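You operate a simulated robot arm through the tools that you are given. There is no shell and no other tool. Be economical: measure what you need, move in short steps, check, and stop when the job is done.

The job below is to be done with a simulated two-armed robot. You get a single attempt, and the scene is never put back.

## Task
Shut the sink cupboard door. Then take the bag clip and put it on the top by the back door. Then open the end cupboard door, take the salt drum and put it on the shelf of the end cupboard and shut the door again. Then shut the trolley drawer. Then take the yellow filter on the trolley top and put it away on the top by the back door. The order counts. Set down upright: salt drum, yellow filter.

Only the result counts: the job must be done as asked and must still hold three seconds after the hand-in. Knocking over, shifting, dropping, spilling or breaking anything else fails it.

## Robot
Two 7-joint arms with three-finger grippers on one trunk, on a base that drives. Base frame: it is fixed to the floor where the robot stands at the start and does not move with it; the origin is under the middle of the robot, x ahead of it, y to its left, z up. Lengths are in cm, angles in rad, forces in N, time in s.
The left shoulder is at the start at [7, 14.6, 108.7], the right one opposite. With the tool pointing down near the work surface each hand reaches from about 28 to 68 cm from the robot's upright axis, wherever it stands, measured 20 degrees to its own side. Places, roughly: bag clip (3x3x7 cm) [-10, -250, 80]; end cupboard door [-160, -190, 50]; salt drum [-125, -325, 100]; shelf of the end cupboard (22x36 cm) [-176, -186, 50]; sink cupboard door [30, 20, 50]; top by the back door [-180, -170, 90]; trolley drawer [-120, -300, 80]; yellow filter [-150, -325, 100]. Payload 2.2 kg a hand.
The TCP of each hand is the grasp point between the finger pads, 2.8 cm short of the fingertips. In the tool frame z runs along the fingers and y along their closing line. Largest opening 10.2 cm; the body of the gripper starts 7.1 cm behind the TCP.
Orientation is that of the tool frame in the base frame, as a unit quaternion [x, y, z, w]. With the fingers straight down and closing along the base's y, the tool's x points along the base's -x, its y along +y and its z along -z.

## Interface
- The arms move only by the tool jog_arm. It takes "left_deltas", "right_deltas" or both (then of equal length, played together; a hand with none holds still); each is a list of rows, each a list of 7 numbers: the turn, a rotation vector about the base's x, y, z in units of 8 degrees (1.0 is 8 degrees), then the shift along the base's x, y, z in units of 50 mm (1.0 is 50 mm), then the closure in counts, from 0 (fully open) to 255 (shut). In form: [[ax, ay, az, x, y, z, jaw], ...]. A call has 1 to 12 rows; each row shifts and turns the commanded pose from where the row before left it. A call with a number of a shift or a turn outside -1 to 1 is refused whole. Each row takes 0.2 s and may step no farther than 5 cm and 0.15 rad from the row before; otherwise, or with a gripper value out of range, the whole call is refused. Where a pose cannot be reached the arm comes as near as it can. A force on the tool above 40 N (or 10 N above the force at the start of the call, whichever is more), or a blocked arm, ends the call early, and 0.2 s more pass. The fingers move at their own pace and stop on an object; they squeeze with about 29 N. The grip force told is the motor's: it shows also when the fingers shut on nothing. Time passes only in rows, and 0.2 s behind the last, so rows that do not move let the fingers close. The reply holds the time, the measured pose of the TCP, the force on the tool along the base axes, the opening and the grip force, in the units named above and with some noise, with the torque about the TCP (base axes, N m) and any sound that the robot's microphone picked up.
- Cameras (640 x 400 px; columns grow to the right, rows downward): "scene" is now at [11.37, 3.11, 128.62]; the picture's right is [0.47, -0.88, 0.00], its down [-0.72, -0.39, -0.57] and it looks along [0.51, 0.27, -0.82] (base axes); focal length 214 px, centre (320, 200). "left" rides on the left gripper at [7.2, 3.8, -8.6] in its tool frame; the picture's right is [-0.47, 0.89, 0.00], its down [-0.60, -0.32, -0.73] and it looks along [-0.65, -0.34, 0.68] (tool axes); focal length 256 px, centre (320, 200). "right" rides on the right gripper at [6.9, 4.4, -8.6] in its tool frame; the picture's right is [-0.53, 0.85, 0.00], its down [-0.58, -0.37, -0.73] and it looks along [-0.62, -0.39, 0.68] (tool axes); focal length 256 px, centre (320, 200). There is no depth. A picture from a camera that has moved, and an enlarged one, comes with that camera's place and axes in the base frame and with its lens.
- get_image(camera): a new picture of that camera. It takes no simulated time.
- raise_lower(by): slides the trunk up (or, below 0, down) by that many cm; the arms and the scene camera ride with it, the base frame stays. It gives what a move gives, with no picture.
- steer(legs): drives the robot by 1 to 6 legs, each [ahead, left, turn to the left] in cm, cm and rad, along the robot's own axes; the way and the turn of a leg run together, so that a leg with both is an arc; at most 150 cm and 3.142 rad a leg. The arms and the cameras ride along, it lands a little off, and it stops where it bumps. It gives what a move gives.
- pan_tilt(pan, tilt): turns the head with the scene camera to pan (to the left, within 1.501 rad either way) and tilt (down, from -0.506 to 1.204), counted from straight ahead of the robot. It gives what a move gives.
- enlarge(camera, box): a new picture of the part [left, top, right, bottom] of that camera's present view, enlarged. It takes no simulated time.
- close_job(): hands the job in; it is judged then, once.

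Work in short steps. Places have to be worked out from the pictures, the camera data and where the tool is seen: move nearer, look again, correct. Check each grasp and each placing, and mend what went wrong. You have 165 turns and 138 pictures in all, those below and enlarged ones among them. Open the grippers and draw the arms clear of the work before you hand the job in, unless the task says otherwise; then end with one line.

The tools are called as a command line: name --argument value ..., lists and objects as JSON in quotes. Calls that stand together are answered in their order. jog_arm: Moves the arms, as the interface text tells. Its arguments: {"type":"object","properties":{"left_deltas":{"type":"array","items":{"type":"array","items":{"type":"number"}}},"right_deltas":{"type":"array","items":{"type":"array","items":{"type":"number"}}}},"required":[]} The other tools are called the same way: raise_lower (by) slides the trunk up or down; steer (legs) drives the base; pan_tilt (pan, tilt) turns the head that bears the scene camera; get_image (camera) takes a picture; enlarge (camera, box) takes an enlarged picture of a part of a camera's view; close_job () hands the job in.

At the start:

```text
clock: 0.0
left_eef_pos: [33.81, 37.16, 100.26]
left_tcp_rot: [-0.001, 1.0, 0.0, 0.0]
left_ft_force: [0.1, 0.6, -0.8]
left_torque: [-0.06, -0.02, 0.02]
left_finger_gap: 10.19
left_gripper_force: 0.1
right_eef_pos: [47.7, 0.12, 101.26]
right_tcp_rot: [0.001, 1.0, 0.0, 0.0]
right_ft_force: [-0.1, 0.9, 0.6]
right_torque: [0.01, -0.06, -0.02]
right_finger_gap: 10.19
right_gripper_force: 0.0
trunk travel left (down, up): [-62.5, 31.5]
robot x, y, heading: [-0.29, 0.08, -0.004]
head pan, tilt: [0.496, 0.958]
```

scene: 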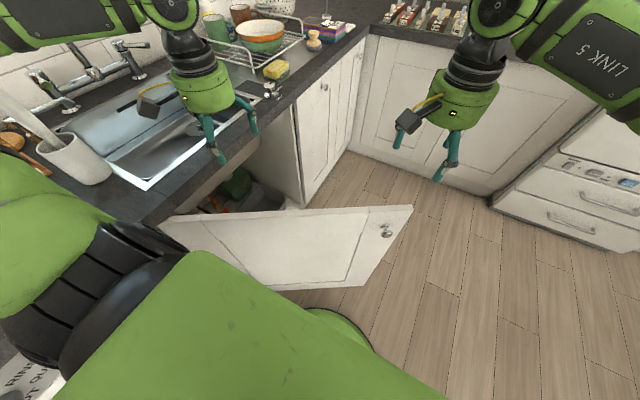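
right: 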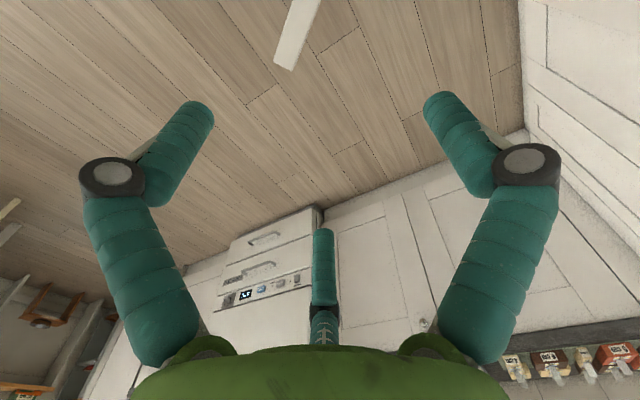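
left: 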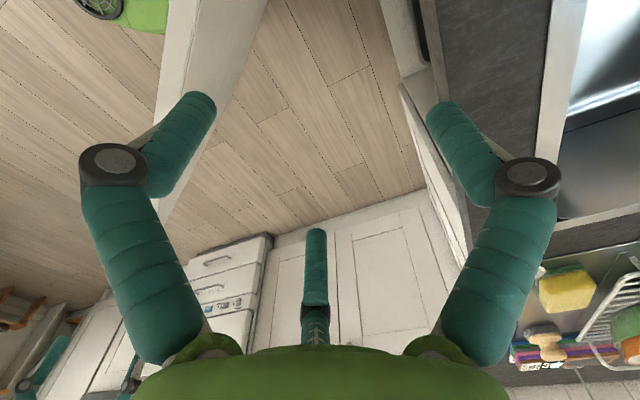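

The sink door hinge appears to be near (17,46) with its free end near (47,-3) and its top near z=86. I'll move the right hand aside and bring the closed left hand over to the door's front side.

jog_arm --right_deltas '[[0, 0, 0, -0.35, -0.9, 0, 0], [0, 0, 0, -0.35, -0.9, 0, 0], [0, 0, 0, -0.35, -0.9, 0, 0], [0, 0, 0, -0.35, -0.9, 0, 0], [0, 0, 0, -0.35, -0.9, 0, 0], [0, 0, 0, -0.35, -0.9, 0, 0], [0, 0, 0, 0, 0, 0, 0]]' --left_deltas '[[0, 0, 0, 0, 0, 0, 255], [0, 0, 0, -0.2, -0.84, 0, 255], [0, 0, 0, -0.2, -0.84, 0, 255], [0, 0, 0, -0.2, -0.84, 0, 255], [0, 0, 0, -0.2, -0.84, 0, 255], [0, 0, 0, -0.2, -0.84, 0, 255], [0, 0, 0, -0.2, -0.84, 0, 255]]'

get_image --camera "scene"

```text
clock: 1.6
left_eef_pos: [28.19, 12.31, 100.32]
left_tcp_rot: [-0.001, 1.0, 0.0, -0.001]
left_ft_force: [0.9, 0.4, -0.7]
left_torque: [-0.01, 0.04, 0.01]
left_finger_gap: 0.19
left_gripper_force: 29.4
right_eef_pos: [37.56, -27.04, 101.06]
right_tcp_rot: [-0.001, 1.0, 0.0, -0.001]
right_ft_force: [0.1, 0.1, 0.1]
right_torque: [0.0, 0.01, -0.01]
right_finger_gap: 10.21
right_gripper_force: 0.1
trunk travel left (down, up): [-62.5, 31.5]
robot x, y, heading: [-0.2, -0.28, -0.0]
head pan, tilt: [0.496, 0.958]
```

```text
134 pictures are left
camera scene: at [11.63, 3.12, 128.59], right [0.47, -0.88, 0.0], down [-0.72, -0.39, -0.57], along [0.5, 0.27, -0.82], focal length 214 px, centre (320, 200)
```

scene: 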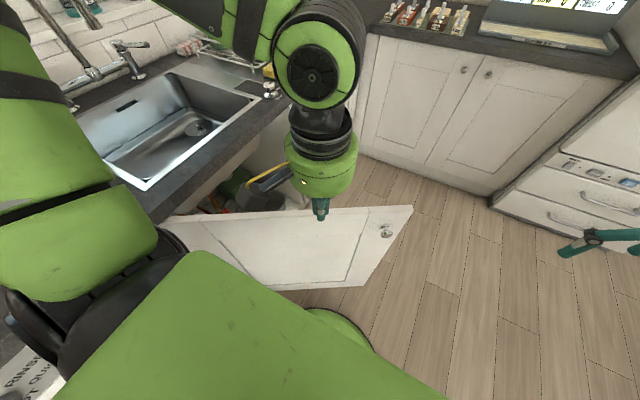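

The closed left fingers are in front of the door face, about 8 cm off it. I'll lower them below the door's top edge.

jog_arm --left_deltas '[[0, 0, 0, 0, 0, -0.95, 255], [0, 0, 0, 0, 0, -0.95, 255], [0, 0, 0, 0, 0, -0.95, 255], [0, 0, 0, 0, 0, -0.95, 255], [0, 0, 0, 0, 0, -0.95, 255], [0, 0, 0, 0, 0, 0, 255]]'

get_image --camera "scene"

```text
clock: 3.0
left_eef_pos: [28.72, 14.43, 78.64]
left_tcp_rot: [-0.001, 1.0, -0.001, 0.0]
left_ft_force: [0.5, -1.0, -0.3]
left_torque: [-0.01, 0.03, -0.02]
left_finger_gap: 0.18
left_gripper_force: 28.7
left hand out of reach, approached as far as the arm can: row 2, 4, 5
right_eef_pos: [37.32, -27.05, 101.15]
right_tcp_rot: [0.0, 1.0, 0.001, 0.0]
right_ft_force: [0.0, 0.3, 0.3]
right_torque: [0.03, -0.01, -0.02]
right_finger_gap: 10.21
right_gripper_force: 0.0
trunk travel left (down, up): [-62.5, 31.5]
robot x, y, heading: [0.33, -0.21, -0.003]
head pan, tilt: [0.496, 0.958]
```

```text
133 pictures are left
camera scene: at [11.38, 3.06, 128.62], right [0.47, -0.88, 0.0], down [-0.72, -0.39, -0.57], along [0.51, 0.27, -0.82], focal length 214 px, centre (320, 200)
```

scene: 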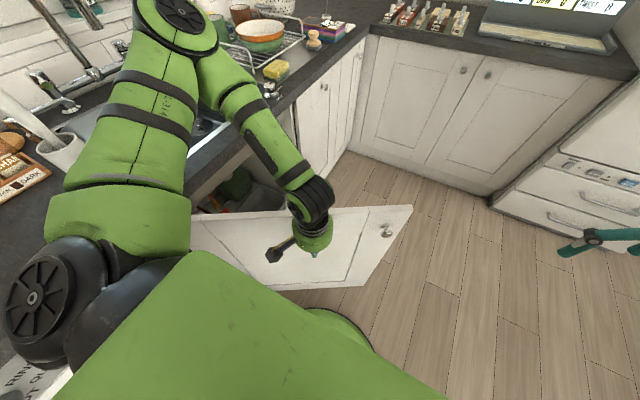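

The hand is in front of the door and below its top edge. I'll push along the door's arc in small steps and watch the force.

jog_arm --left_deltas '[[0, 0, 0, 0.8, 0.3, 0, 255], [0, 0, 0, 0.8, 0.4, 0, 255], [0, 0, 0, 0.7, 0.5, 0, 255], [0, 0, 0, 0.6, 0.6, 0, 255], [0, 0, 0, 0, 0, 0, 255]]'

get_image --camera "scene"

```text
clock: 4.2
left_eef_pos: [43.13, 23.37, 78.6]
left_tcp_rot: [0.0, 1.0, 0.0, 0.0]
left_ft_force: [0.0, 0.8, -0.5]
left_torque: [0.0, -0.02, 0.02]
left_finger_gap: 0.24
left_gripper_force: 29.1
right_eef_pos: [37.3, -27.11, 101.17]
right_tcp_rot: [0.0, 1.0, 0.001, 0.0]
right_ft_force: [0.3, -0.5, 0.2]
right_torque: [-0.01, -0.01, 0.03]
right_finger_gap: 10.19
right_gripper_force: 0.0
trunk travel left (down, up): [-62.5, 31.5]
robot x, y, heading: [-0.4, 0.08, 0.002]
head pan, tilt: [0.496, 0.958]
```

```text
132 pictures are left
camera scene: at [11.43, 3.04, 128.61], right [0.47, -0.88, 0.0], down [-0.72, -0.39, -0.57], along [0.51, 0.27, -0.82], focal length 214 px, centre (320, 200)
```

scene: 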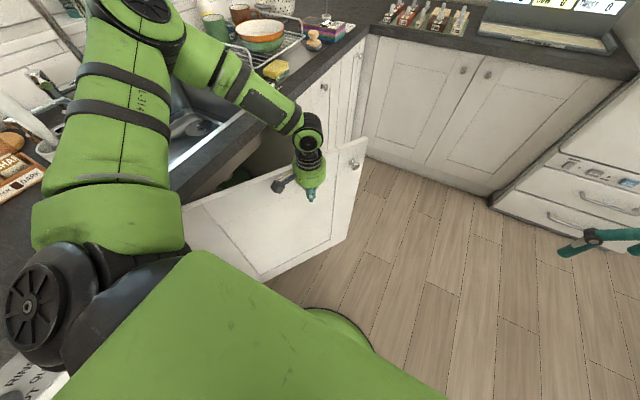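

The door is swinging freely with almost no force. I'll continue along the arc, tilting the fingers toward the cabinet so the gripper body stays clear of the counter edge.

jog_arm --left_deltas '[[1, 0, 0, 0.3, 0.5, 0, 255], [1, 0, 0, 0.3, 0.5, 0, 255], [1, 0, 0, 0.2, 0.5, 0, 255], [1, 0, 0, 0.1, 0.5, 0, 255], [1, 0, 0, 0, 0.2, 0, 255], [0, 0, 0, 0, 0, 0, 255]]'

get_image --camera "scene"

```text
clock: 5.6
left_eef_pos: [46.01, 35.98, 81.06]
left_tcp_rot: [-0.001, 0.94, 0.342, 0.001]
left_ft_force: [0.1, 0.8, -0.2]
left_torque: [-0.01, 0.01, -0.02]
left_finger_gap: 0.23
left_gripper_force: 28.4
left hand out of reach, approached as far as the arm can: row 4, 5
right_eef_pos: [37.38, -27.03, 101.2]
right_tcp_rot: [0.0, 1.0, 0.0, 0.0]
right_ft_force: [-0.1, 0.7, 0.2]
right_torque: [-0.01, 0.01, -0.02]
right_finger_gap: 10.21
right_gripper_force: 0.1
trunk travel left (down, up): [-62.5, 31.5]
robot x, y, heading: [-0.01, -0.03, 0.0]
head pan, tilt: [0.496, 0.958]
```

```text
131 pictures are left
camera scene: at [11.4, 3.1, 128.62], right [0.47, -0.88, 0.0], down [-0.72, -0.39, -0.57], along [0.51, 0.27, -0.82], focal length 214 px, centre (320, 200)
```

scene: 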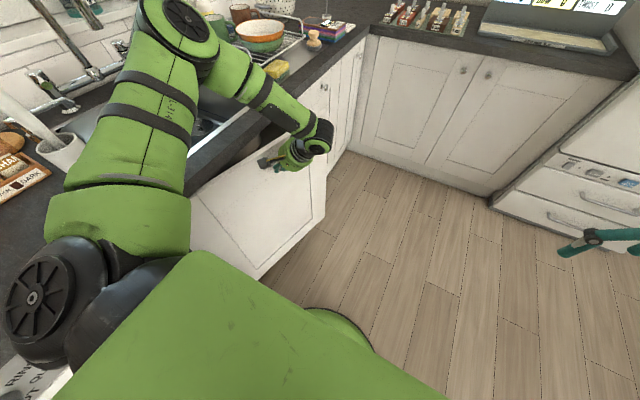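

The door is mostly shut, with perhaps 20° to go. I'll push farther in +y.

jog_arm --left_deltas '[[0, 0, 0, 0.3, 0.5, 0, 255], [0, 0, 0, 0.3, 0.5, 0, 255], [0, 0, 0, 0.2, 0.4, 0, 255], [0, 0, 0, 0, 0, 0, 255]]'

get_image --camera "scene"

get_image --camera "left"

```text
clock: 6.6
left_eef_pos: [50.16, 43.19, 80.99]
left_tcp_rot: [0.0, 0.94, 0.343, 0.001]
left_ft_force: [-0.6, 0.1, -0.1]
left_torque: [-0.03, 0.05, 0.02]
left_finger_gap: 0.2
left_gripper_force: 29.1
right_eef_pos: [37.3, -27.07, 101.13]
right_tcp_rot: [0.0, 1.0, 0.0, 0.0]
right_ft_force: [0.2, -0.5, -0.6]
right_torque: [0.0, 0.01, -0.02]
right_finger_gap: 10.21
right_gripper_force: 0.1
trunk travel left (down, up): [-62.5, 31.5]
robot x, y, heading: [-0.03, -0.23, -0.0]
head pan, tilt: [0.496, 0.958]
```

```text
130 pictures are left
camera scene: at [11.37, 3.1, 128.62], right [0.47, -0.88, 0.0], down [-0.72, -0.39, -0.57], along [0.51, 0.27, -0.82], focal length 214 px, centre (320, 200)
```

scene: 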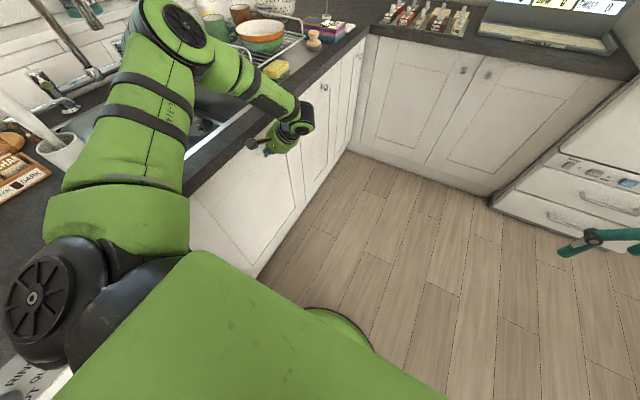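

```text
129 pictures are left
camera left: at [42.85, 40.79, 90.1], right [0.46, 0.68, 0.57], down [0.6, -0.71, 0.36], along [0.65, 0.18, -0.74], focal length 256 px, centre (320, 200)
```

left: 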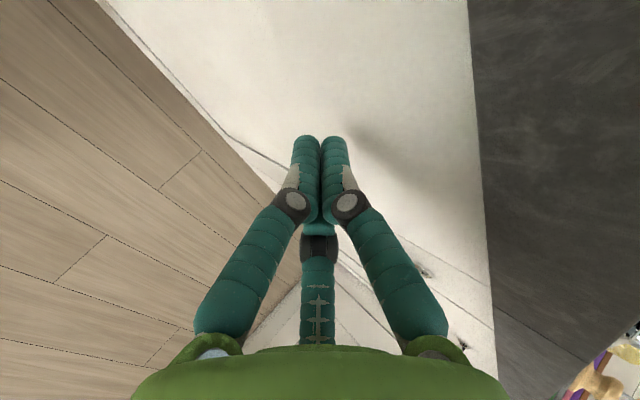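

The door looks almost flush. I'll push on in small steps until I feel contact force.

jog_arm --left_deltas '[[0, 0, 0, 0, 0.2, 0, 255], [0, 0, 0, 0, 0.2, 0, 255], [0, 0, 0, 0, 0.2, 0, 255], [0, 0, 0, 0, 0.2, 0, 255], [0, 0, 0, 0, 0.2, 0, 255], [0, 0, 0, 0, 0, 0, 255]]'

get_image --camera "left"

```text
clock: 7.4
left_eef_pos: [50.17, 44.68, 80.7]
left_tcp_rot: [0.006, 0.944, 0.329, 0.004]
left_ft_force: [-0.6, -17.4, 7.4]
left_torque: [-0.02, 0.12, 0.06]
left_finger_gap: 0.19
left_gripper_force: 29.1
right_eef_pos: [37.0, -27.34, 101.35]
right_tcp_rot: [0.001, 1.0, 0.0, 0.0]
right_ft_force: [0.5, 0.5, -1.3]
right_torque: [-0.08, 0.0, 0.01]
right_finger_gap: 10.19
right_gripper_force: 0.1
trunk travel left (down, up): [-62.5, 31.5]
robot x, y, heading: [0.16, 0.11, 0.001]
head pan, tilt: [0.496, 0.958]
stopped in row 4 (left hand): the force on the tool passed its limit at 46 N (the readings are from after the stop); the commanded pose is now the measured one
```

```text
128 pictures are left
camera left: at [42.85, 42.53, 89.98], right [0.47, 0.69, 0.55], down [0.59, -0.71, 0.38], along [0.65, 0.15, -0.74], focal length 256 px, centre (320, 200)
```

left: 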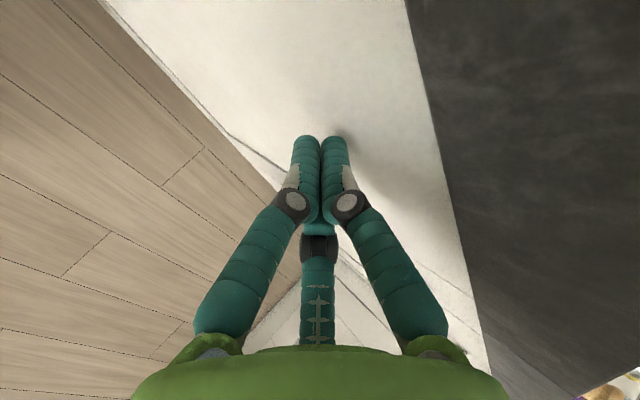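

Contact at about 46 N suggests the door is against its stop. I'll back off, straighten the hand, and check that the door is flush.

jog_arm --left_deltas '[[0, 0, 0, -0.2, -0.9, 0, 255], [0, 0, 0, -0.2, -0.9, 0, 255], [0, 0, 0, -0.2, -0.9, 0.2, 255], [-1, 0, 0, -0.2, -0.4, 0.8, 255], [-1, 0, 0, -0.2, 0, 0.9, 255], [-1, 0, 0, 0, 0, 0.9, 255], [-1, 0, 0, 0, 0, 0.9, 255], [-1, 0, 0, 0, 0, 0.9, 0], [0, 0, 0, 0, 0, 0.9, 0], [0, 0, 0, 0, 0, 0, 0]]'

get_image --camera "scene"

```text
clock: 9.6
left_eef_pos: [44.02, 30.87, 109.56]
left_tcp_rot: [0.004, 1.0, -0.011, 0.002]
left_ft_force: [-0.1, 0.2, -0.3]
left_torque: [-0.03, 0.03, -0.01]
left_finger_gap: 10.19
left_gripper_force: 0.0
left hand out of reach, approached as far as the arm can: row 2, 3
right_eef_pos: [37.22, -27.13, 101.26]
right_tcp_rot: [0.0, 1.0, 0.0, 0.001]
right_ft_force: [-0.4, -0.1, -0.2]
right_torque: [-0.01, 0.03, 0.03]
right_finger_gap: 10.21
right_gripper_force: 0.1
trunk travel left (down, up): [-62.5, 31.5]
robot x, y, heading: [-0.12, -0.08, -0.001]
head pan, tilt: [0.496, 0.958]
```

```text
127 pictures are left
camera scene: at [11.4, 3.1, 128.61], right [0.47, -0.88, 0.0], down [-0.72, -0.39, -0.57], along [0.51, 0.27, -0.82], focal length 214 px, centre (320, 200)
```

scene: 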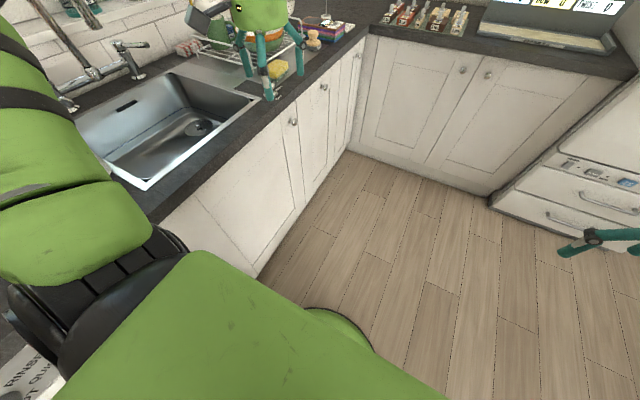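

The door looks shut; I'll check it enlarged. I'll also look right and behind to get the room's layout.

enlarge --camera "scene" --box '[160, 60, 400, 280]'

pan_tilt --pan -1.4 --tilt 0.35

get_image --camera "scene"

```text
1.82 times, centred on (280, 170) of scene
camera zoom: at [11.4, 3.1, 128.61], right [0.47, -0.88, 0.0], down [-0.72, -0.39, -0.57], along [0.51, 0.27, -0.82], focal length 390 px, centre (393, 254)
```

zoom: 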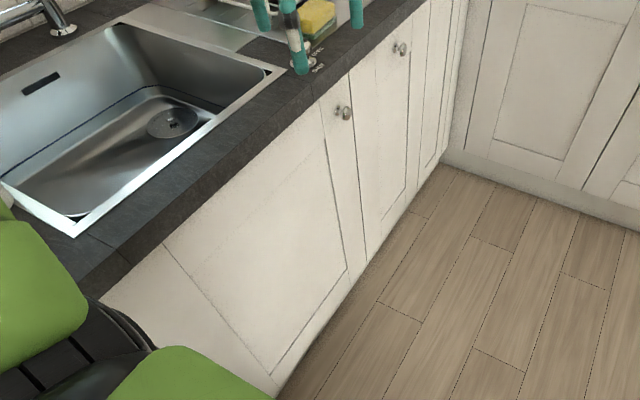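

```text
clock: 11.5
left_eef_pos: [44.02, 31.04, 109.48]
left_tcp_rot: [0.004, 1.0, -0.01, 0.002]
left_ft_force: [-0.7, 0.6, -1.2]
left_torque: [-0.01, -0.02, 0.0]
left_finger_gap: 10.21
left_gripper_force: 0.0
right_eef_pos: [37.23, -27.06, 101.19]
right_tcp_rot: [0.001, 1.0, 0.0, 0.0]
right_ft_force: [0.1, -0.3, 0.1]
right_torque: [0.03, 0.01, 0.03]
right_finger_gap: 10.22
right_gripper_force: 0.1
trunk travel left (down, up): [-62.5, 31.5]
robot x, y, heading: [-0.05, -0.41, -0.002]
head pan, tilt: [-1.4, 0.351]
```

```text
125 pictures are left
camera scene: at [6.58, -9.57, 133.8], right [-0.99, -0.17, 0.0], down [-0.06, 0.34, -0.94], along [0.16, -0.93, -0.34], focal length 214 px, centre (320, 200)
```

scene: 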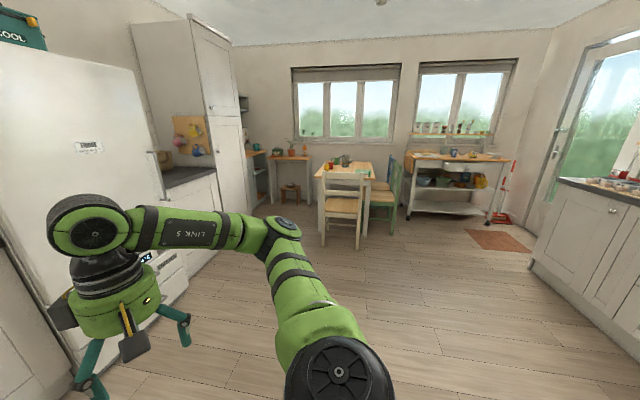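

The sink door is shut. The table with two chairs is at about x -15 to 40, y -260 to -330, and the trolley is beyond on the right. I'll turn right and drive toward the table.

steer --legs '[[0, 0, -1.571], [110, -25, 0]]'

pan_tilt --pan 0 --tilt 0.5

get_image --camera "scene"

```text
clock: 21.1
left_eef_pos: [7.19, -154.14, 109.65]
left_tcp_rot: [0.701, 0.713, -0.01, -0.005]
left_ft_force: [-1.5, 0.5, -0.2]
left_torque: [0.01, 0.02, -0.02]
left_finger_gap: 10.18
left_gripper_force: 0.1
right_eef_pos: [-51.12, -149.01, 101.33]
right_tcp_rot: [0.699, 0.715, 0.0, 0.0]
right_ft_force: [0.0, 0.1, 0.8]
right_torque: [0.02, 0.04, -0.01]
right_finger_gap: 10.19
right_gripper_force: 0.0
trunk travel left (down, up): [-62.5, 31.5]
robot x, y, heading: [-24.98, -110.7, -1.554]
head pan, tilt: [-1.4, 0.351]
```

```text
clock: 22.7
left_eef_pos: [7.23, -154.25, 109.56]
left_tcp_rot: [0.701, 0.713, -0.009, -0.005]
left_ft_force: [-0.5, 0.0, 0.9]
left_torque: [0.01, -0.01, 0.01]
left_finger_gap: 10.19
left_gripper_force: 0.0
right_eef_pos: [-51.04, -149.1, 101.2]
right_tcp_rot: [0.699, 0.715, 0.0, 0.0]
right_ft_force: [0.1, 0.0, -0.2]
right_torque: [-0.03, 0.03, 0.04]
right_finger_gap: 10.21
right_gripper_force: 0.1
trunk travel left (down, up): [-62.5, 31.5]
robot x, y, heading: [-24.76, -110.86, -1.549]
head pan, tilt: [0.0, 0.499]
```

```text
124 pictures are left
camera scene: at [-24.47, -125.51, 132.44], right [-1.0, -0.02, 0.0], down [-0.01, 0.48, -0.88], along [0.02, -0.88, -0.48], focal length 214 px, centre (320, 200)
```

scene: 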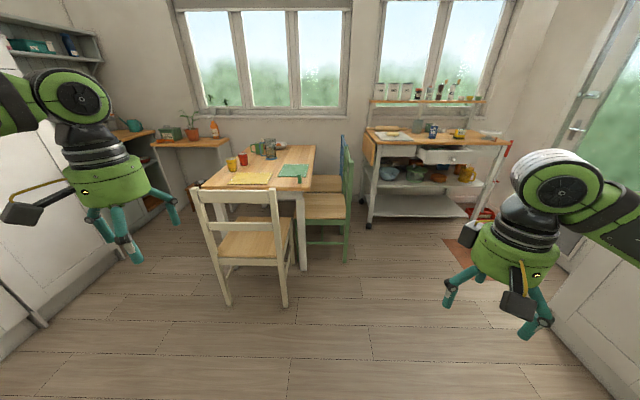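

enlarge --camera "scene" --box '[200, 120, 360, 220]'

enlarge --camera "scene" --box '[350, 80, 530, 220]'

```text
4.00 times, centred on (280, 170) of scene
camera zoom: at [-24.47, -125.51, 132.44], right [-1.0, -0.02, 0.0], down [-0.01, 0.48, -0.88], along [0.02, -0.88, -0.48], focal length 858 px, centre (480, 320)
```

zoom: 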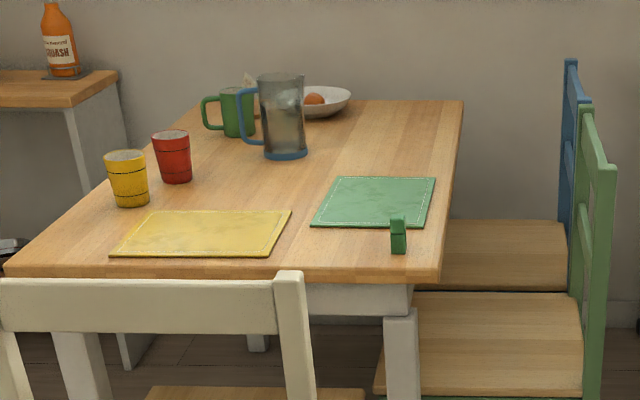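

```text
2.86 times, centred on (440, 150) of scene
camera zoom: at [-24.47, -125.51, 132.44], right [-1.0, -0.02, 0.0], down [-0.01, 0.48, -0.88], along [0.02, -0.88, -0.48], focal length 613 px, centre (-23, 343)
```

zoom: 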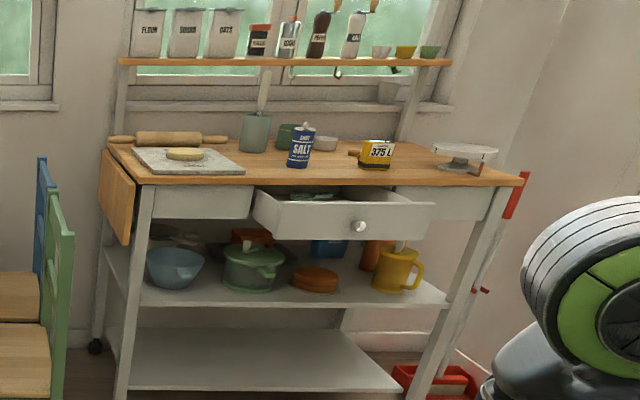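

The clip is the small green block at about (-8.6,-250), standing on the table at z≈76.5. I'll drive to about (-35,-200) so the left hand can reach it while clearing the white chair.

steer --legs '[[89, -12, -0.02]]'

pan_tilt --pan 0.4 --tilt 0.8

get_image --camera "scene"

get_image --camera "left"

```text
clock: 27.4
left_eef_pos: [-4.42, -243.96, 109.6]
left_tcp_rot: [0.709, 0.705, -0.009, -0.006]
left_ft_force: [1.3, -0.7, -0.6]
left_torque: [-0.02, 0.03, 0.02]
left_finger_gap: 10.2
left_gripper_force: 0.1
right_eef_pos: [-62.61, -237.35, 101.27]
right_tcp_rot: [0.708, 0.706, 0.0, -0.001]
right_ft_force: [-0.2, 0.4, -0.4]
right_torque: [-0.01, -0.02, 0.0]
right_finger_gap: 10.21
right_gripper_force: 0.0
trunk travel left (down, up): [-62.5, 31.5]
robot x, y, heading: [-35.48, -199.89, -1.57]
head pan, tilt: [0.0, 0.499]
```

```text
clock: 28.3
left_eef_pos: [-4.59, -244.06, 109.54]
left_tcp_rot: [0.709, 0.705, -0.009, -0.005]
left_ft_force: [0.5, -0.4, -0.1]
left_torque: [0.03, 0.0, 0.03]
left_finger_gap: 10.21
left_gripper_force: 0.1
right_eef_pos: [-62.58, -237.3, 101.29]
right_tcp_rot: [0.708, 0.706, 0.0, 0.0]
right_ft_force: [-0.2, 0.4, 0.6]
right_torque: [-0.01, 0.0, 0.02]
right_finger_gap: 10.18
right_gripper_force: 0.0
trunk travel left (down, up): [-62.5, 31.5]
robot x, y, heading: [-35.63, -200.15, -1.572]
head pan, tilt: [0.4, 0.799]
```

```text
121 pictures are left
camera scene: at [-32.32, -212.77, 129.85], right [-0.92, -0.39, 0.0], down [-0.28, 0.66, -0.7], along [0.27, -0.64, -0.72], focal length 214 px, centre (320, 200)
```

scene: 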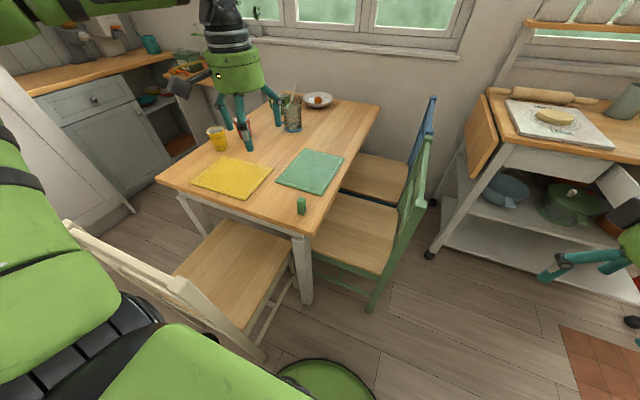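

```text
120 pictures are left
camera left: at [-0.47, -236.53, 118.16], right [0.88, -0.47, -0.02], down [-0.31, -0.6, 0.74], along [-0.36, -0.65, -0.67], focal length 256 px, centre (320, 200)
```

left: 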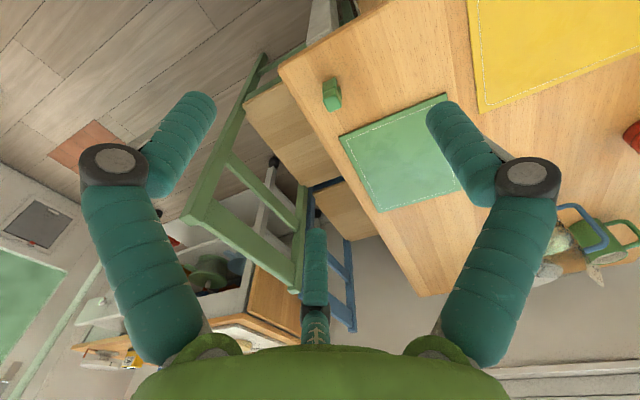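

Three estimates put the clip at about (-8.7,-252.5), z 76.5–83.5. I'll move the left hand above it, partly descend, and check.

jog_arm --left_deltas '[[0, 0, 0, -0.4, -0.85, 0, 0], [0, 0, 0, -0.4, -0.85, 0, 0], [0, 0, 0, 0, 0, -0.9, 0], [0, 0, 0, 0, 0, -0.9, 0], [0, 0, 0, 0, 0, -0.9, 0], [0, 0, 0, 0, 0, -0.6, 0], [0, 0, 0, 0, 0, 0, 0]]'

get_image --camera "left"

```text
clock: 29.9
left_eef_pos: [-8.36, -252.64, 92.87]
left_tcp_rot: [0.709, 0.705, -0.011, -0.007]
left_ft_force: [-0.5, 0.8, 0.6]
left_torque: [0.0, 0.0, -0.01]
left_finger_gap: 10.19
left_gripper_force: 0.0
right_eef_pos: [-62.66, -237.23, 101.16]
right_tcp_rot: [0.708, 0.706, 0.0, 0.0]
right_ft_force: [0.3, -0.7, 0.3]
right_torque: [0.01, -0.02, -0.02]
right_finger_gap: 10.23
right_gripper_force: 0.0
trunk travel left (down, up): [-62.5, 31.5]
robot x, y, heading: [-35.37, -199.77, -1.574]
head pan, tilt: [0.4, 0.799]
```

```text
119 pictures are left
camera left: at [-4.39, -245.22, 101.52], right [0.88, -0.47, -0.02], down [-0.31, -0.6, 0.74], along [-0.36, -0.65, -0.67], focal length 256 px, centre (320, 200)
```

left: 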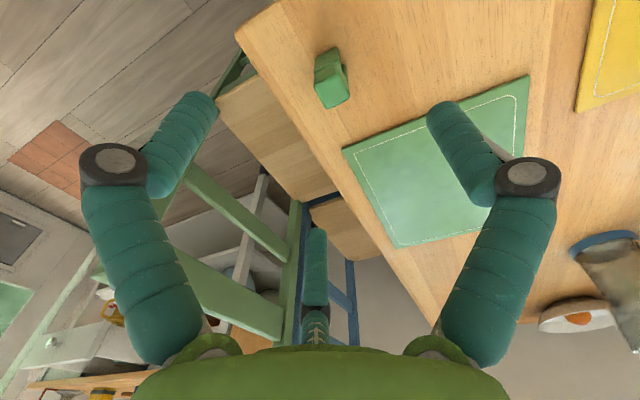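

The clip is centered between the fingers at about (-8.1,-253.2). I'll descend and close.

jog_arm --left_deltas '[[0, 0, 0, 0.05, -0.1, -0.8, 0], [0, 0, 0, 0, 0, -0.8, 0], [0, 0, 0, 0, 0, -0.8, 0], [0, 0, 0, 0, 0, 0, 0], [0, 0, 0, 0, 0, 0, 255], [0, 0, 0, 0, 0, 0, 255], [0, 0, 0, 0, 0, 0, 255]]'

get_image --camera "left"

```text
clock: 31.5
left_eef_pos: [-7.93, -252.95, 81.11]
left_tcp_rot: [0.709, 0.705, -0.011, -0.004]
left_ft_force: [3.6, -2.0, 12.7]
left_torque: [-0.03, -0.43, -0.03]
left_finger_gap: 2.8
left_gripper_force: 29.1
right_eef_pos: [-62.47, -237.09, 101.29]
right_tcp_rot: [0.708, 0.706, 0.0, 0.001]
right_ft_force: [0.3, 0.9, -0.3]
right_torque: [-0.02, 0.03, -0.01]
right_finger_gap: 10.22
right_gripper_force: 0.3
trunk travel left (down, up): [-62.5, 31.5]
robot x, y, heading: [-35.35, -199.82, -1.573]
head pan, tilt: [0.4, 0.799]
```

```text
118 pictures are left
camera left: at [-3.93, -245.48, 89.76], right [0.88, -0.47, -0.01], down [-0.31, -0.59, 0.74], along [-0.36, -0.65, -0.67], focal length 256 px, centre (320, 200)
```

left: 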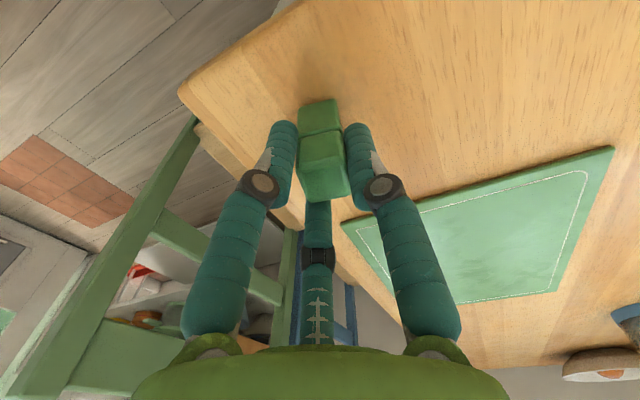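

The clip is gripped with a 2.8 cm gap. I'll lift it.

jog_arm --left_deltas '[[0, 0, 0, 0, 0, 0.9, 255], [0, 0, 0, 0, 0, 0.9, 255], [0, 0, 0, 0, 0, 0.9, 255], [0, 0, 0, 0, 0, 0.9, 255], [0, 0, 0, 0, 0, 0.9, 255], [0, 0, 0, 0, 0, 0.9, 255], [0, 0, 0, 0, 0, 0.9, 255], [0, 0, 0, 0, 0, 0, 255]]'

get_image --camera "left"

pan_tilt --pan -1.2 --tilt 0.5

get_image --camera "scene"

```text
clock: 33.3
left_eef_pos: [-8.33, -252.86, 112.62]
left_tcp_rot: [0.71, 0.704, -0.009, -0.005]
left_ft_force: [0.6, -1.1, -0.8]
left_torque: [0.06, 0.01, -0.02]
left_finger_gap: 2.82
left_gripper_force: 28.9
right_eef_pos: [-62.46, -237.16, 101.26]
right_tcp_rot: [0.707, 0.707, 0.001, 0.0]
right_ft_force: [-0.3, -0.6, -0.2]
right_torque: [-0.01, -0.02, 0.01]
right_finger_gap: 10.18
right_gripper_force: 0.0
trunk travel left (down, up): [-62.5, 31.5]
robot x, y, heading: [-35.5, -200.05, -1.574]
head pan, tilt: [0.4, 0.799]
```

```text
117 pictures are left
camera left: at [-4.23, -245.5, 121.21], right [0.88, -0.47, -0.02], down [-0.31, -0.6, 0.74], along [-0.36, -0.65, -0.67], focal length 256 px, centre (320, 200)
```

left: 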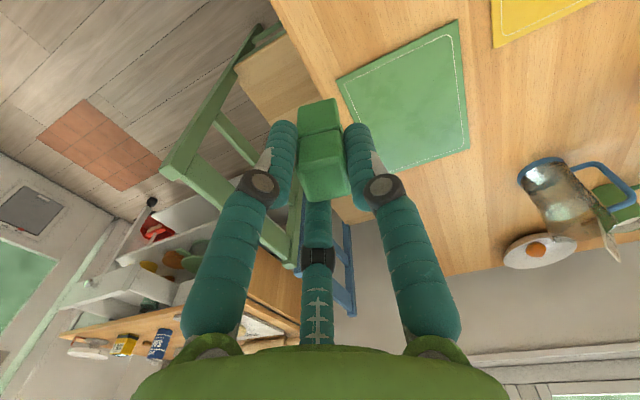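

```text
clock: 34.9
left_eef_pos: [-8.19, -252.89, 112.45]
left_tcp_rot: [0.71, 0.704, -0.009, -0.006]
left_ft_force: [-0.2, 0.3, -0.2]
left_torque: [-0.02, 0.0, 0.01]
left_finger_gap: 2.78
left_gripper_force: 29.1
right_eef_pos: [-62.64, -237.17, 101.13]
right_tcp_rot: [0.708, 0.707, 0.0, -0.001]
right_ft_force: [-0.3, -0.7, 0.8]
right_torque: [0.02, 0.01, 0.02]
right_finger_gap: 10.2
right_gripper_force: 0.1
trunk travel left (down, up): [-62.5, 31.5]
robot x, y, heading: [-35.5, -199.73, -1.579]
head pan, tilt: [-1.201, 0.499]
```

```text
116 pictures are left
camera scene: at [-43.92, -208.62, 132.44], right [-0.36, 0.93, 0.0], down [0.45, 0.17, -0.88], along [-0.82, -0.32, -0.48], focal length 214 px, centre (320, 200)
```

scene: 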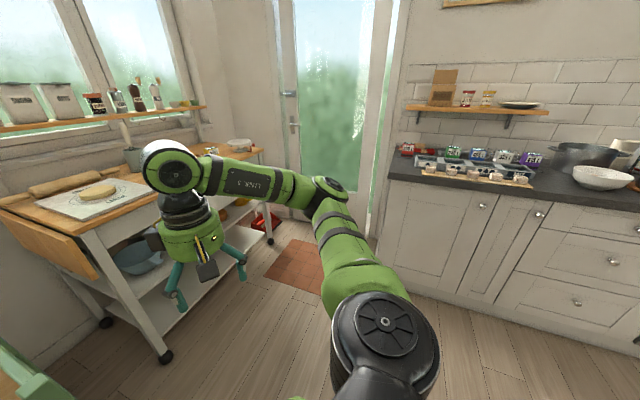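

The clip is held. The counter by the back door starts at about (-151,-212), with its front facing +x. I'll turn right to face it and drive nearer.

steer --legs '[[-10, 0, 0], [0, 0, -1.563], [52, -12, 0]]'

pan_tilt --pan 0 --tilt 0.7

get_image --camera "scene"

```text
clock: 42.6
left_eef_pos: [-139.92, -204.33, 112.58]
left_tcp_rot: [1.0, -0.007, -0.002, -0.011]
left_ft_force: [-0.5, 0.0, 0.3]
left_torque: [-0.03, 0.02, 0.0]
left_finger_gap: 2.7
left_gripper_force: 29.0
right_eef_pos: [-123.78, -150.16, 101.34]
right_tcp_rot: [1.0, -0.004, 0.0, 0.0]
right_ft_force: [-0.8, -0.1, 0.3]
right_torque: [0.02, 0.0, -0.02]
right_finger_gap: 10.17
right_gripper_force: 0.0
trunk travel left (down, up): [-62.5, 31.5]
robot x, y, heading: [-86.74, -177.8, 3.133]
head pan, tilt: [-1.201, 0.499]
```

```text
clock: 44.0
left_eef_pos: [-139.87, -204.41, 112.46]
left_tcp_rot: [1.0, -0.007, -0.002, -0.01]
left_ft_force: [1.0, 0.3, -0.6]
left_torque: [0.01, -0.04, 0.01]
left_finger_gap: 2.7
left_gripper_force: 29.0
right_eef_pos: [-123.8, -150.31, 101.26]
right_tcp_rot: [1.0, -0.005, 0.0, 0.0]
right_ft_force: [-0.7, -0.6, -0.9]
right_torque: [0.01, 0.01, 0.01]
right_finger_gap: 10.22
right_gripper_force: 0.1
trunk travel left (down, up): [-62.5, 31.5]
robot x, y, heading: [-86.61, -177.87, 3.13]
head pan, tilt: [0.0, 0.7]
```

```text
115 pictures are left
camera scene: at [-100.23, -177.82, 130.67], right [0.01, 1.0, 0.0], down [0.64, -0.01, -0.77], along [-0.77, 0.01, -0.64], focal length 214 px, centre (320, 200)
```

scene: 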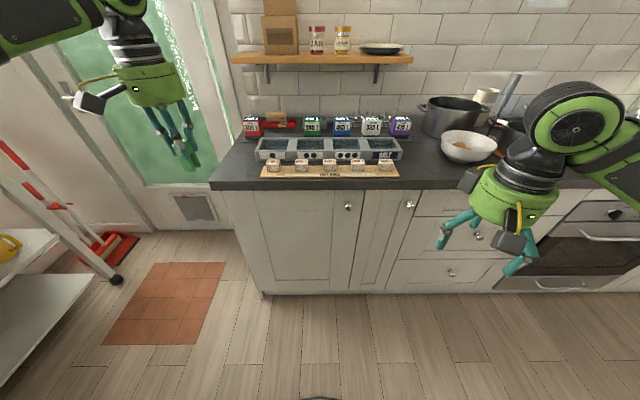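

enlarge --camera "scene" --box '[200, 90, 440, 240]'

```text
2.67 times, centred on (320, 165) of scene
camera zoom: at [-100.23, -177.82, 130.67], right [0.01, 1.0, 0.0], down [0.64, -0.01, -0.77], along [-0.77, 0.01, -0.64], focal length 572 px, centre (320, 293)
```

zoom: 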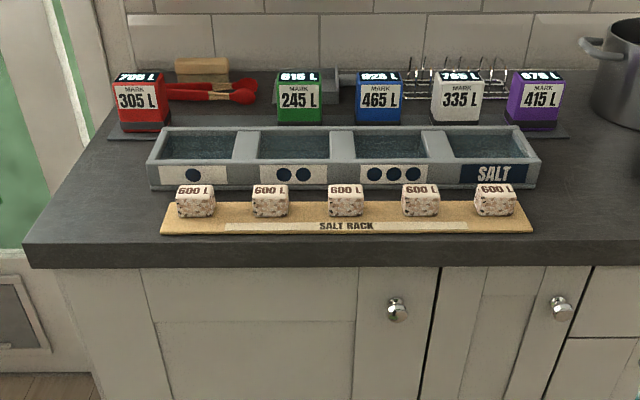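

The space between the tray and the counter's left end (y -214 to -202) is free for the clip. I'll raise the right hand a bit and drive 27 cm closer.

jog_arm --right_deltas '[[0, 0, 0, 0, 0, 0.9, 0], [0, 0, 0, 0.6, 0, 0.7, 0], [0, 0, 0, 0.6, 0, 0, 0]]'

steer --legs '[[27, 0, 0.008]]'

get_image --camera "scene"

get_image --camera "left"

```text
clock: 44.8
left_eef_pos: [-139.85, -204.26, 112.63]
left_tcp_rot: [1.0, -0.008, -0.002, -0.011]
left_ft_force: [0.1, 0.0, 0.5]
left_torque: [-0.02, -0.02, 0.0]
left_finger_gap: 2.71
left_gripper_force: 29.0
right_eef_pos: [-117.69, -149.89, 109.11]
right_tcp_rot: [1.0, -0.005, 0.0, 0.001]
right_ft_force: [1.0, -0.2, 0.8]
right_torque: [-0.01, 0.01, 0.0]
right_finger_gap: 10.21
right_gripper_force: 0.1
trunk travel left (down, up): [-62.5, 31.5]
robot x, y, heading: [-86.87, -177.19, 3.14]
head pan, tilt: [0.0, 0.7]
```

```text
clock: 46.7
left_eef_pos: [-167.59, -204.05, 112.46]
left_tcp_rot: [1.0, -0.009, -0.003, -0.01]
left_ft_force: [0.5, -0.1, 0.5]
left_torque: [-0.01, 0.02, -0.02]
left_finger_gap: 2.72
left_gripper_force: 29.1
right_eef_pos: [-145.23, -149.54, 109.3]
right_tcp_rot: [1.0, -0.006, -0.001, 0.0]
right_ft_force: [0.3, 0.5, -0.6]
right_torque: [0.0, 0.0, -0.01]
right_finger_gap: 10.18
right_gripper_force: 0.1
trunk travel left (down, up): [-62.5, 31.5]
robot x, y, heading: [-114.26, -177.65, 3.131]
head pan, tilt: [0.0, 0.7]
```

```text
113 pictures are left
camera scene: at [-127.78, -177.5, 130.68], right [0.01, 1.0, 0.0], down [0.64, -0.01, -0.77], along [-0.77, 0.01, -0.64], focal length 214 px, centre (320, 200)
```

scene: 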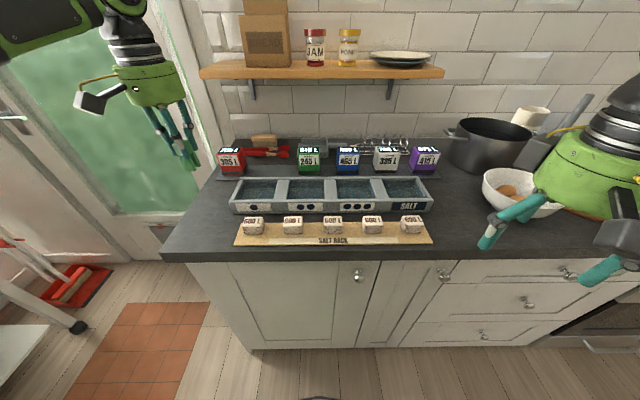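

```text
112 pictures are left
camera left: at [-160.33, -207.86, 121.25], right [-0.48, -0.88, -0.02], down [-0.59, 0.31, 0.74], along [-0.65, 0.37, -0.67], focal length 256 px, centre (320, 200)
```

left: 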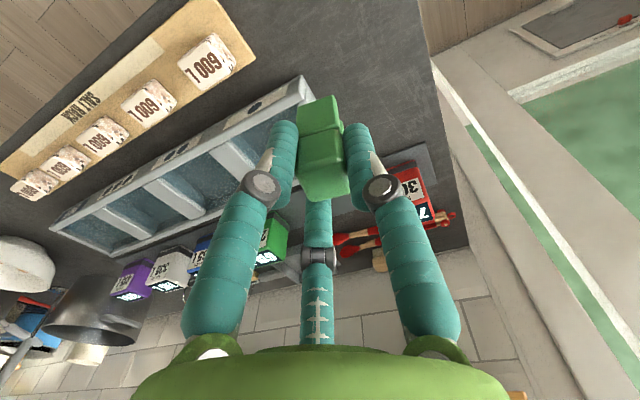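

The free strip by the left end spans y -214 to -201.5, so I'll aim for (-168,-208). I'll shift over, then descend slowly until the clip touches.

jog_arm --left_deltas '[[0, 0, 0, 0, -0.8, 0, 255], [0, 0, 0, 0, 0, -0.9, 255], [0, 0, 0, 0, 0, -0.9, 255], [0, 0, 0, 0, 0, -0.9, 255], [0, 0, 0, 0, 0, -0.4, 255], [0, 0, 0, 0, 0, 0, 255]]'

get_image --camera "left"

get_image --camera "scene"

```text
clock: 48.1
left_eef_pos: [-167.46, -208.02, 97.27]
left_tcp_rot: [1.0, -0.009, -0.005, -0.011]
left_ft_force: [0.1, -1.8, 5.7]
left_torque: [-0.12, -0.03, 0.0]
left_finger_gap: 2.75
left_gripper_force: 29.3
right_eef_pos: [-145.31, -149.56, 109.23]
right_tcp_rot: [1.0, -0.006, 0.0, 0.001]
right_ft_force: [-0.3, -0.9, -0.1]
right_torque: [-0.01, -0.04, 0.05]
right_finger_gap: 10.18
right_gripper_force: 0.0
trunk travel left (down, up): [-62.5, 31.5]
robot x, y, heading: [-114.34, -177.17, 3.128]
head pan, tilt: [0.0, 0.7]
```

```text
111 pictures are left
camera left: at [-160.27, -211.86, 105.86], right [-0.48, -0.88, -0.02], down [-0.59, 0.31, 0.74], along [-0.65, 0.37, -0.67], focal length 256 px, centre (320, 200)
```

left: 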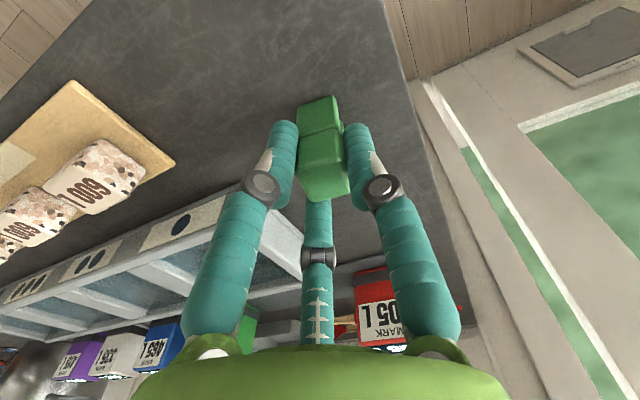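

```text
110 pictures are left
camera scene: at [-127.8, -177.48, 130.68], right [0.01, 1.0, 0.0], down [0.64, -0.01, -0.77], along [-0.77, 0.01, -0.64], focal length 214 px, centre (320, 200)
```

scene: 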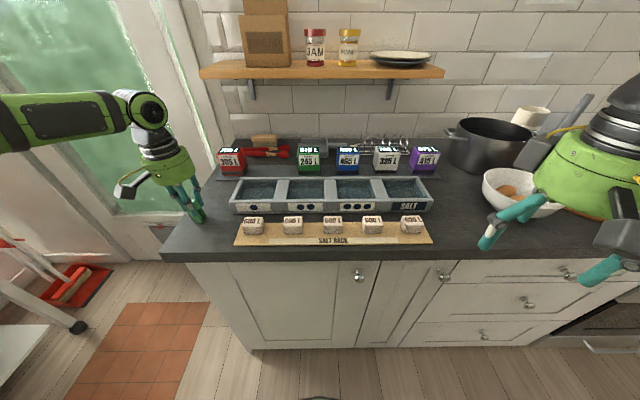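

The force reading suggests the clip is touching the counter. I'll settle slightly, open partway so the fingers stay clear of the tray, and lift.

jog_arm --left_deltas '[[0, 0, 0, 0, 0, -0.06, 255], [0, 0, 0, 0, 0, 0, 120], [0, 0, 0, 0, 0, 0, 120], [0, 0, 0, 0, 0, 0.3, 120], [0, 0, 0, 0, 0, 0.8, 120], [0, 0, 0, 0, 0, 0.9, 120], [0, 0, 0, 0, 0, 0.9, 120], [0, 0, 0, 0, 0, 0, 120]]'

get_image --camera "left"

get_image --camera "scene"

```text
clock: 49.9
left_eef_pos: [-167.69, -208.1, 111.41]
left_tcp_rot: [1.0, -0.009, -0.002, -0.011]
left_ft_force: [0.4, 0.9, 0.9]
left_torque: [0.02, 0.02, -0.05]
left_finger_gap: 5.42
left_gripper_force: 0.1
right_eef_pos: [-145.32, -149.62, 109.11]
right_tcp_rot: [1.0, -0.006, 0.0, 0.0]
right_ft_force: [0.3, 0.1, 0.4]
right_torque: [0.04, -0.02, 0.01]
right_finger_gap: 10.2
right_gripper_force: 0.0
trunk travel left (down, up): [-62.5, 31.5]
robot x, y, heading: [-114.88, -177.52, 3.134]
head pan, tilt: [0.0, 0.7]
```

```text
109 pictures are left
camera left: at [-160.58, -211.94, 119.93], right [-0.48, -0.88, -0.02], down [-0.59, 0.31, 0.74], along [-0.64, 0.37, -0.67], focal length 256 px, centre (320, 200)
```

left: 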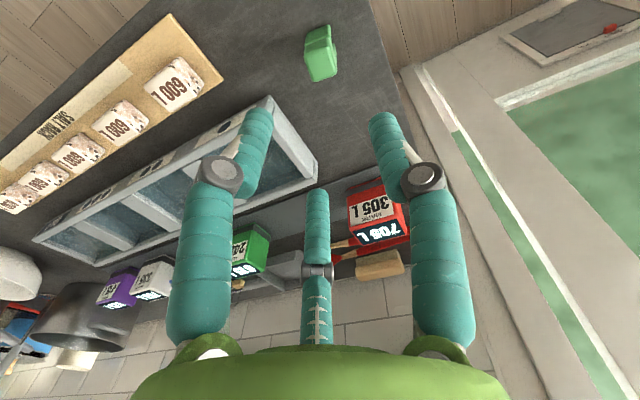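

```text
108 pictures are left
camera scene: at [-127.89, -177.55, 130.66], right [0.01, 1.0, 0.0], down [0.64, -0.01, -0.76], along [-0.76, 0.01, -0.64], focal length 214 px, centre (320, 200)
```

scene: 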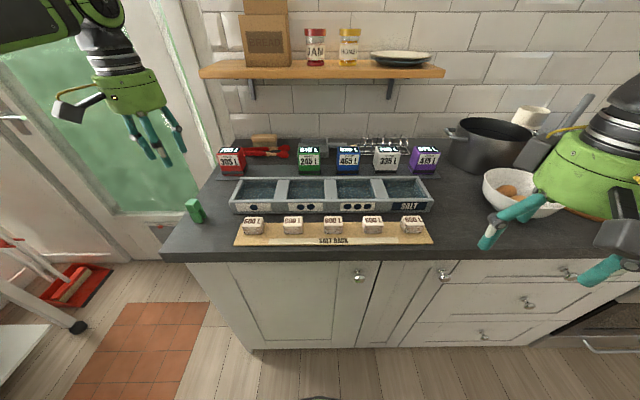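

The clip stands on the counter. For the end cupboard, the knob is near (-156,-168,83) with the hinge at y≈-212. I'll back away to the right so the door has room to swing.

steer --legs '[[-28, 0, 0], [0, -26, 0]]'

jog_arm --left_deltas '[[0, 1, 0, 0.4, 0, 0, 0], [0, 1, 0, 0.4, 0, 0, 0], [0, 1, 0, 0, 0, 0, 0], [0, 1, 0, 0, 0, 0, 0], [0, 1, 0, 0, 0, 0, 0], [0, 1, 0, 0, 0, 0, 0], [0, 1, 0, 0, 0, 0, 0], [0, 1, 0, 0, 0, 0, 0], [0, 1, 0, 0, 0, 0, 0], [0, 0, 0, 0, 0, 0, 0]]'

raise_lower --by -16

get_image --camera "scene"

get_image --camera "left"

```text
clock: 53.3
left_eef_pos: [-139.5, -183.0, 111.23]
left_tcp_rot: [1.0, -0.006, -0.002, -0.011]
left_ft_force: [0.1, -0.1, -0.9]
left_torque: [0.02, 0.02, -0.06]
left_finger_gap: 5.39
left_gripper_force: 0.0
right_eef_pos: [-117.3, -124.32, 109.17]
right_tcp_rot: [1.0, -0.003, 0.0, 0.0]
right_ft_force: [-0.4, -0.6, 0.4]
right_torque: [-0.01, -0.02, 0.01]
right_finger_gap: 10.19
right_gripper_force: 0.1
trunk travel left (down, up): [-62.5, 31.5]
robot x, y, heading: [-86.35, -152.08, 3.133]
head pan, tilt: [0.0, 0.7]
```

```text
clock: 55.5
left_eef_pos: [-135.38, -182.68, 111.25]
left_tcp_rot: [0.807, -0.011, -0.59, -0.006]
left_ft_force: [0.0, 0.4, 0.3]
left_torque: [0.01, -0.04, 0.02]
left_finger_gap: 10.21
left_gripper_force: 0.0
right_eef_pos: [-117.33, -124.23, 109.1]
right_tcp_rot: [1.0, -0.004, 0.0, 0.0]
right_ft_force: [0.3, 0.5, -0.3]
right_torque: [-0.04, 0.04, 0.03]
right_finger_gap: 10.18
right_gripper_force: 0.1
trunk travel left (down, up): [-62.5, 31.5]
robot x, y, heading: [-86.25, -152.0, 3.133]
head pan, tilt: [0.0, 0.7]
```

```text
clock: 57.4
left_eef_pos: [-135.49, -182.85, 95.34]
left_tcp_rot: [0.807, -0.012, -0.59, -0.006]
left_ft_force: [-0.5, -0.4, 0.4]
left_torque: [0.02, -0.01, 0.01]
left_finger_gap: 10.21
left_gripper_force: 0.0
right_eef_pos: [-117.27, -124.17, 93.27]
right_tcp_rot: [1.0, -0.004, 0.0, 0.0]
right_ft_force: [0.3, -0.3, 0.6]
right_torque: [0.03, -0.04, 0.03]
right_finger_gap: 10.23
right_gripper_force: 0.1
trunk travel left (down, up): [-46.5, 47.5]
robot x, y, heading: [-86.23, -152.02, 3.131]
head pan, tilt: [0.0, 0.7]
```

```text
107 pictures are left
camera scene: at [-99.74, -152.11, 114.67], right [0.01, 1.0, 0.0], down [0.64, 0.0, -0.77], along [-0.77, 0.01, -0.64], focal length 214 px, centre (320, 200)
```

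scene: 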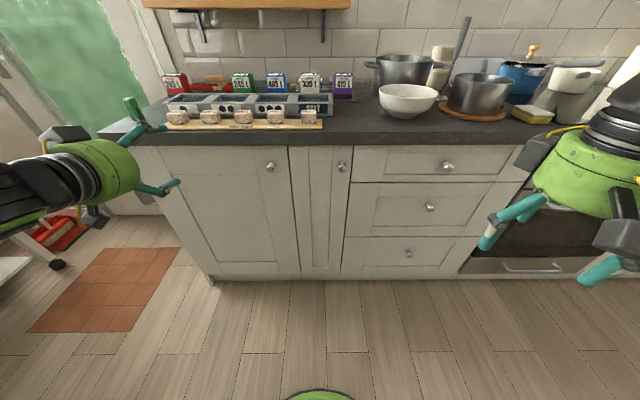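

```text
106 pictures are left
camera left: at [-125.19, -186.71, 91.2], right [-0.16, -0.88, 0.45], down [0.52, 0.31, 0.8], along [-0.84, 0.36, 0.41], focal length 256 px, centre (320, 200)
```

left: 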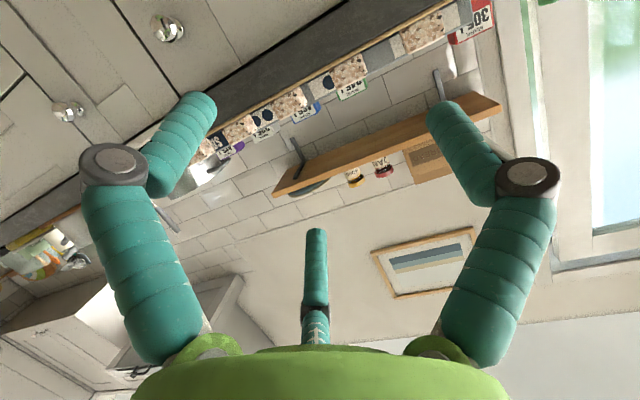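

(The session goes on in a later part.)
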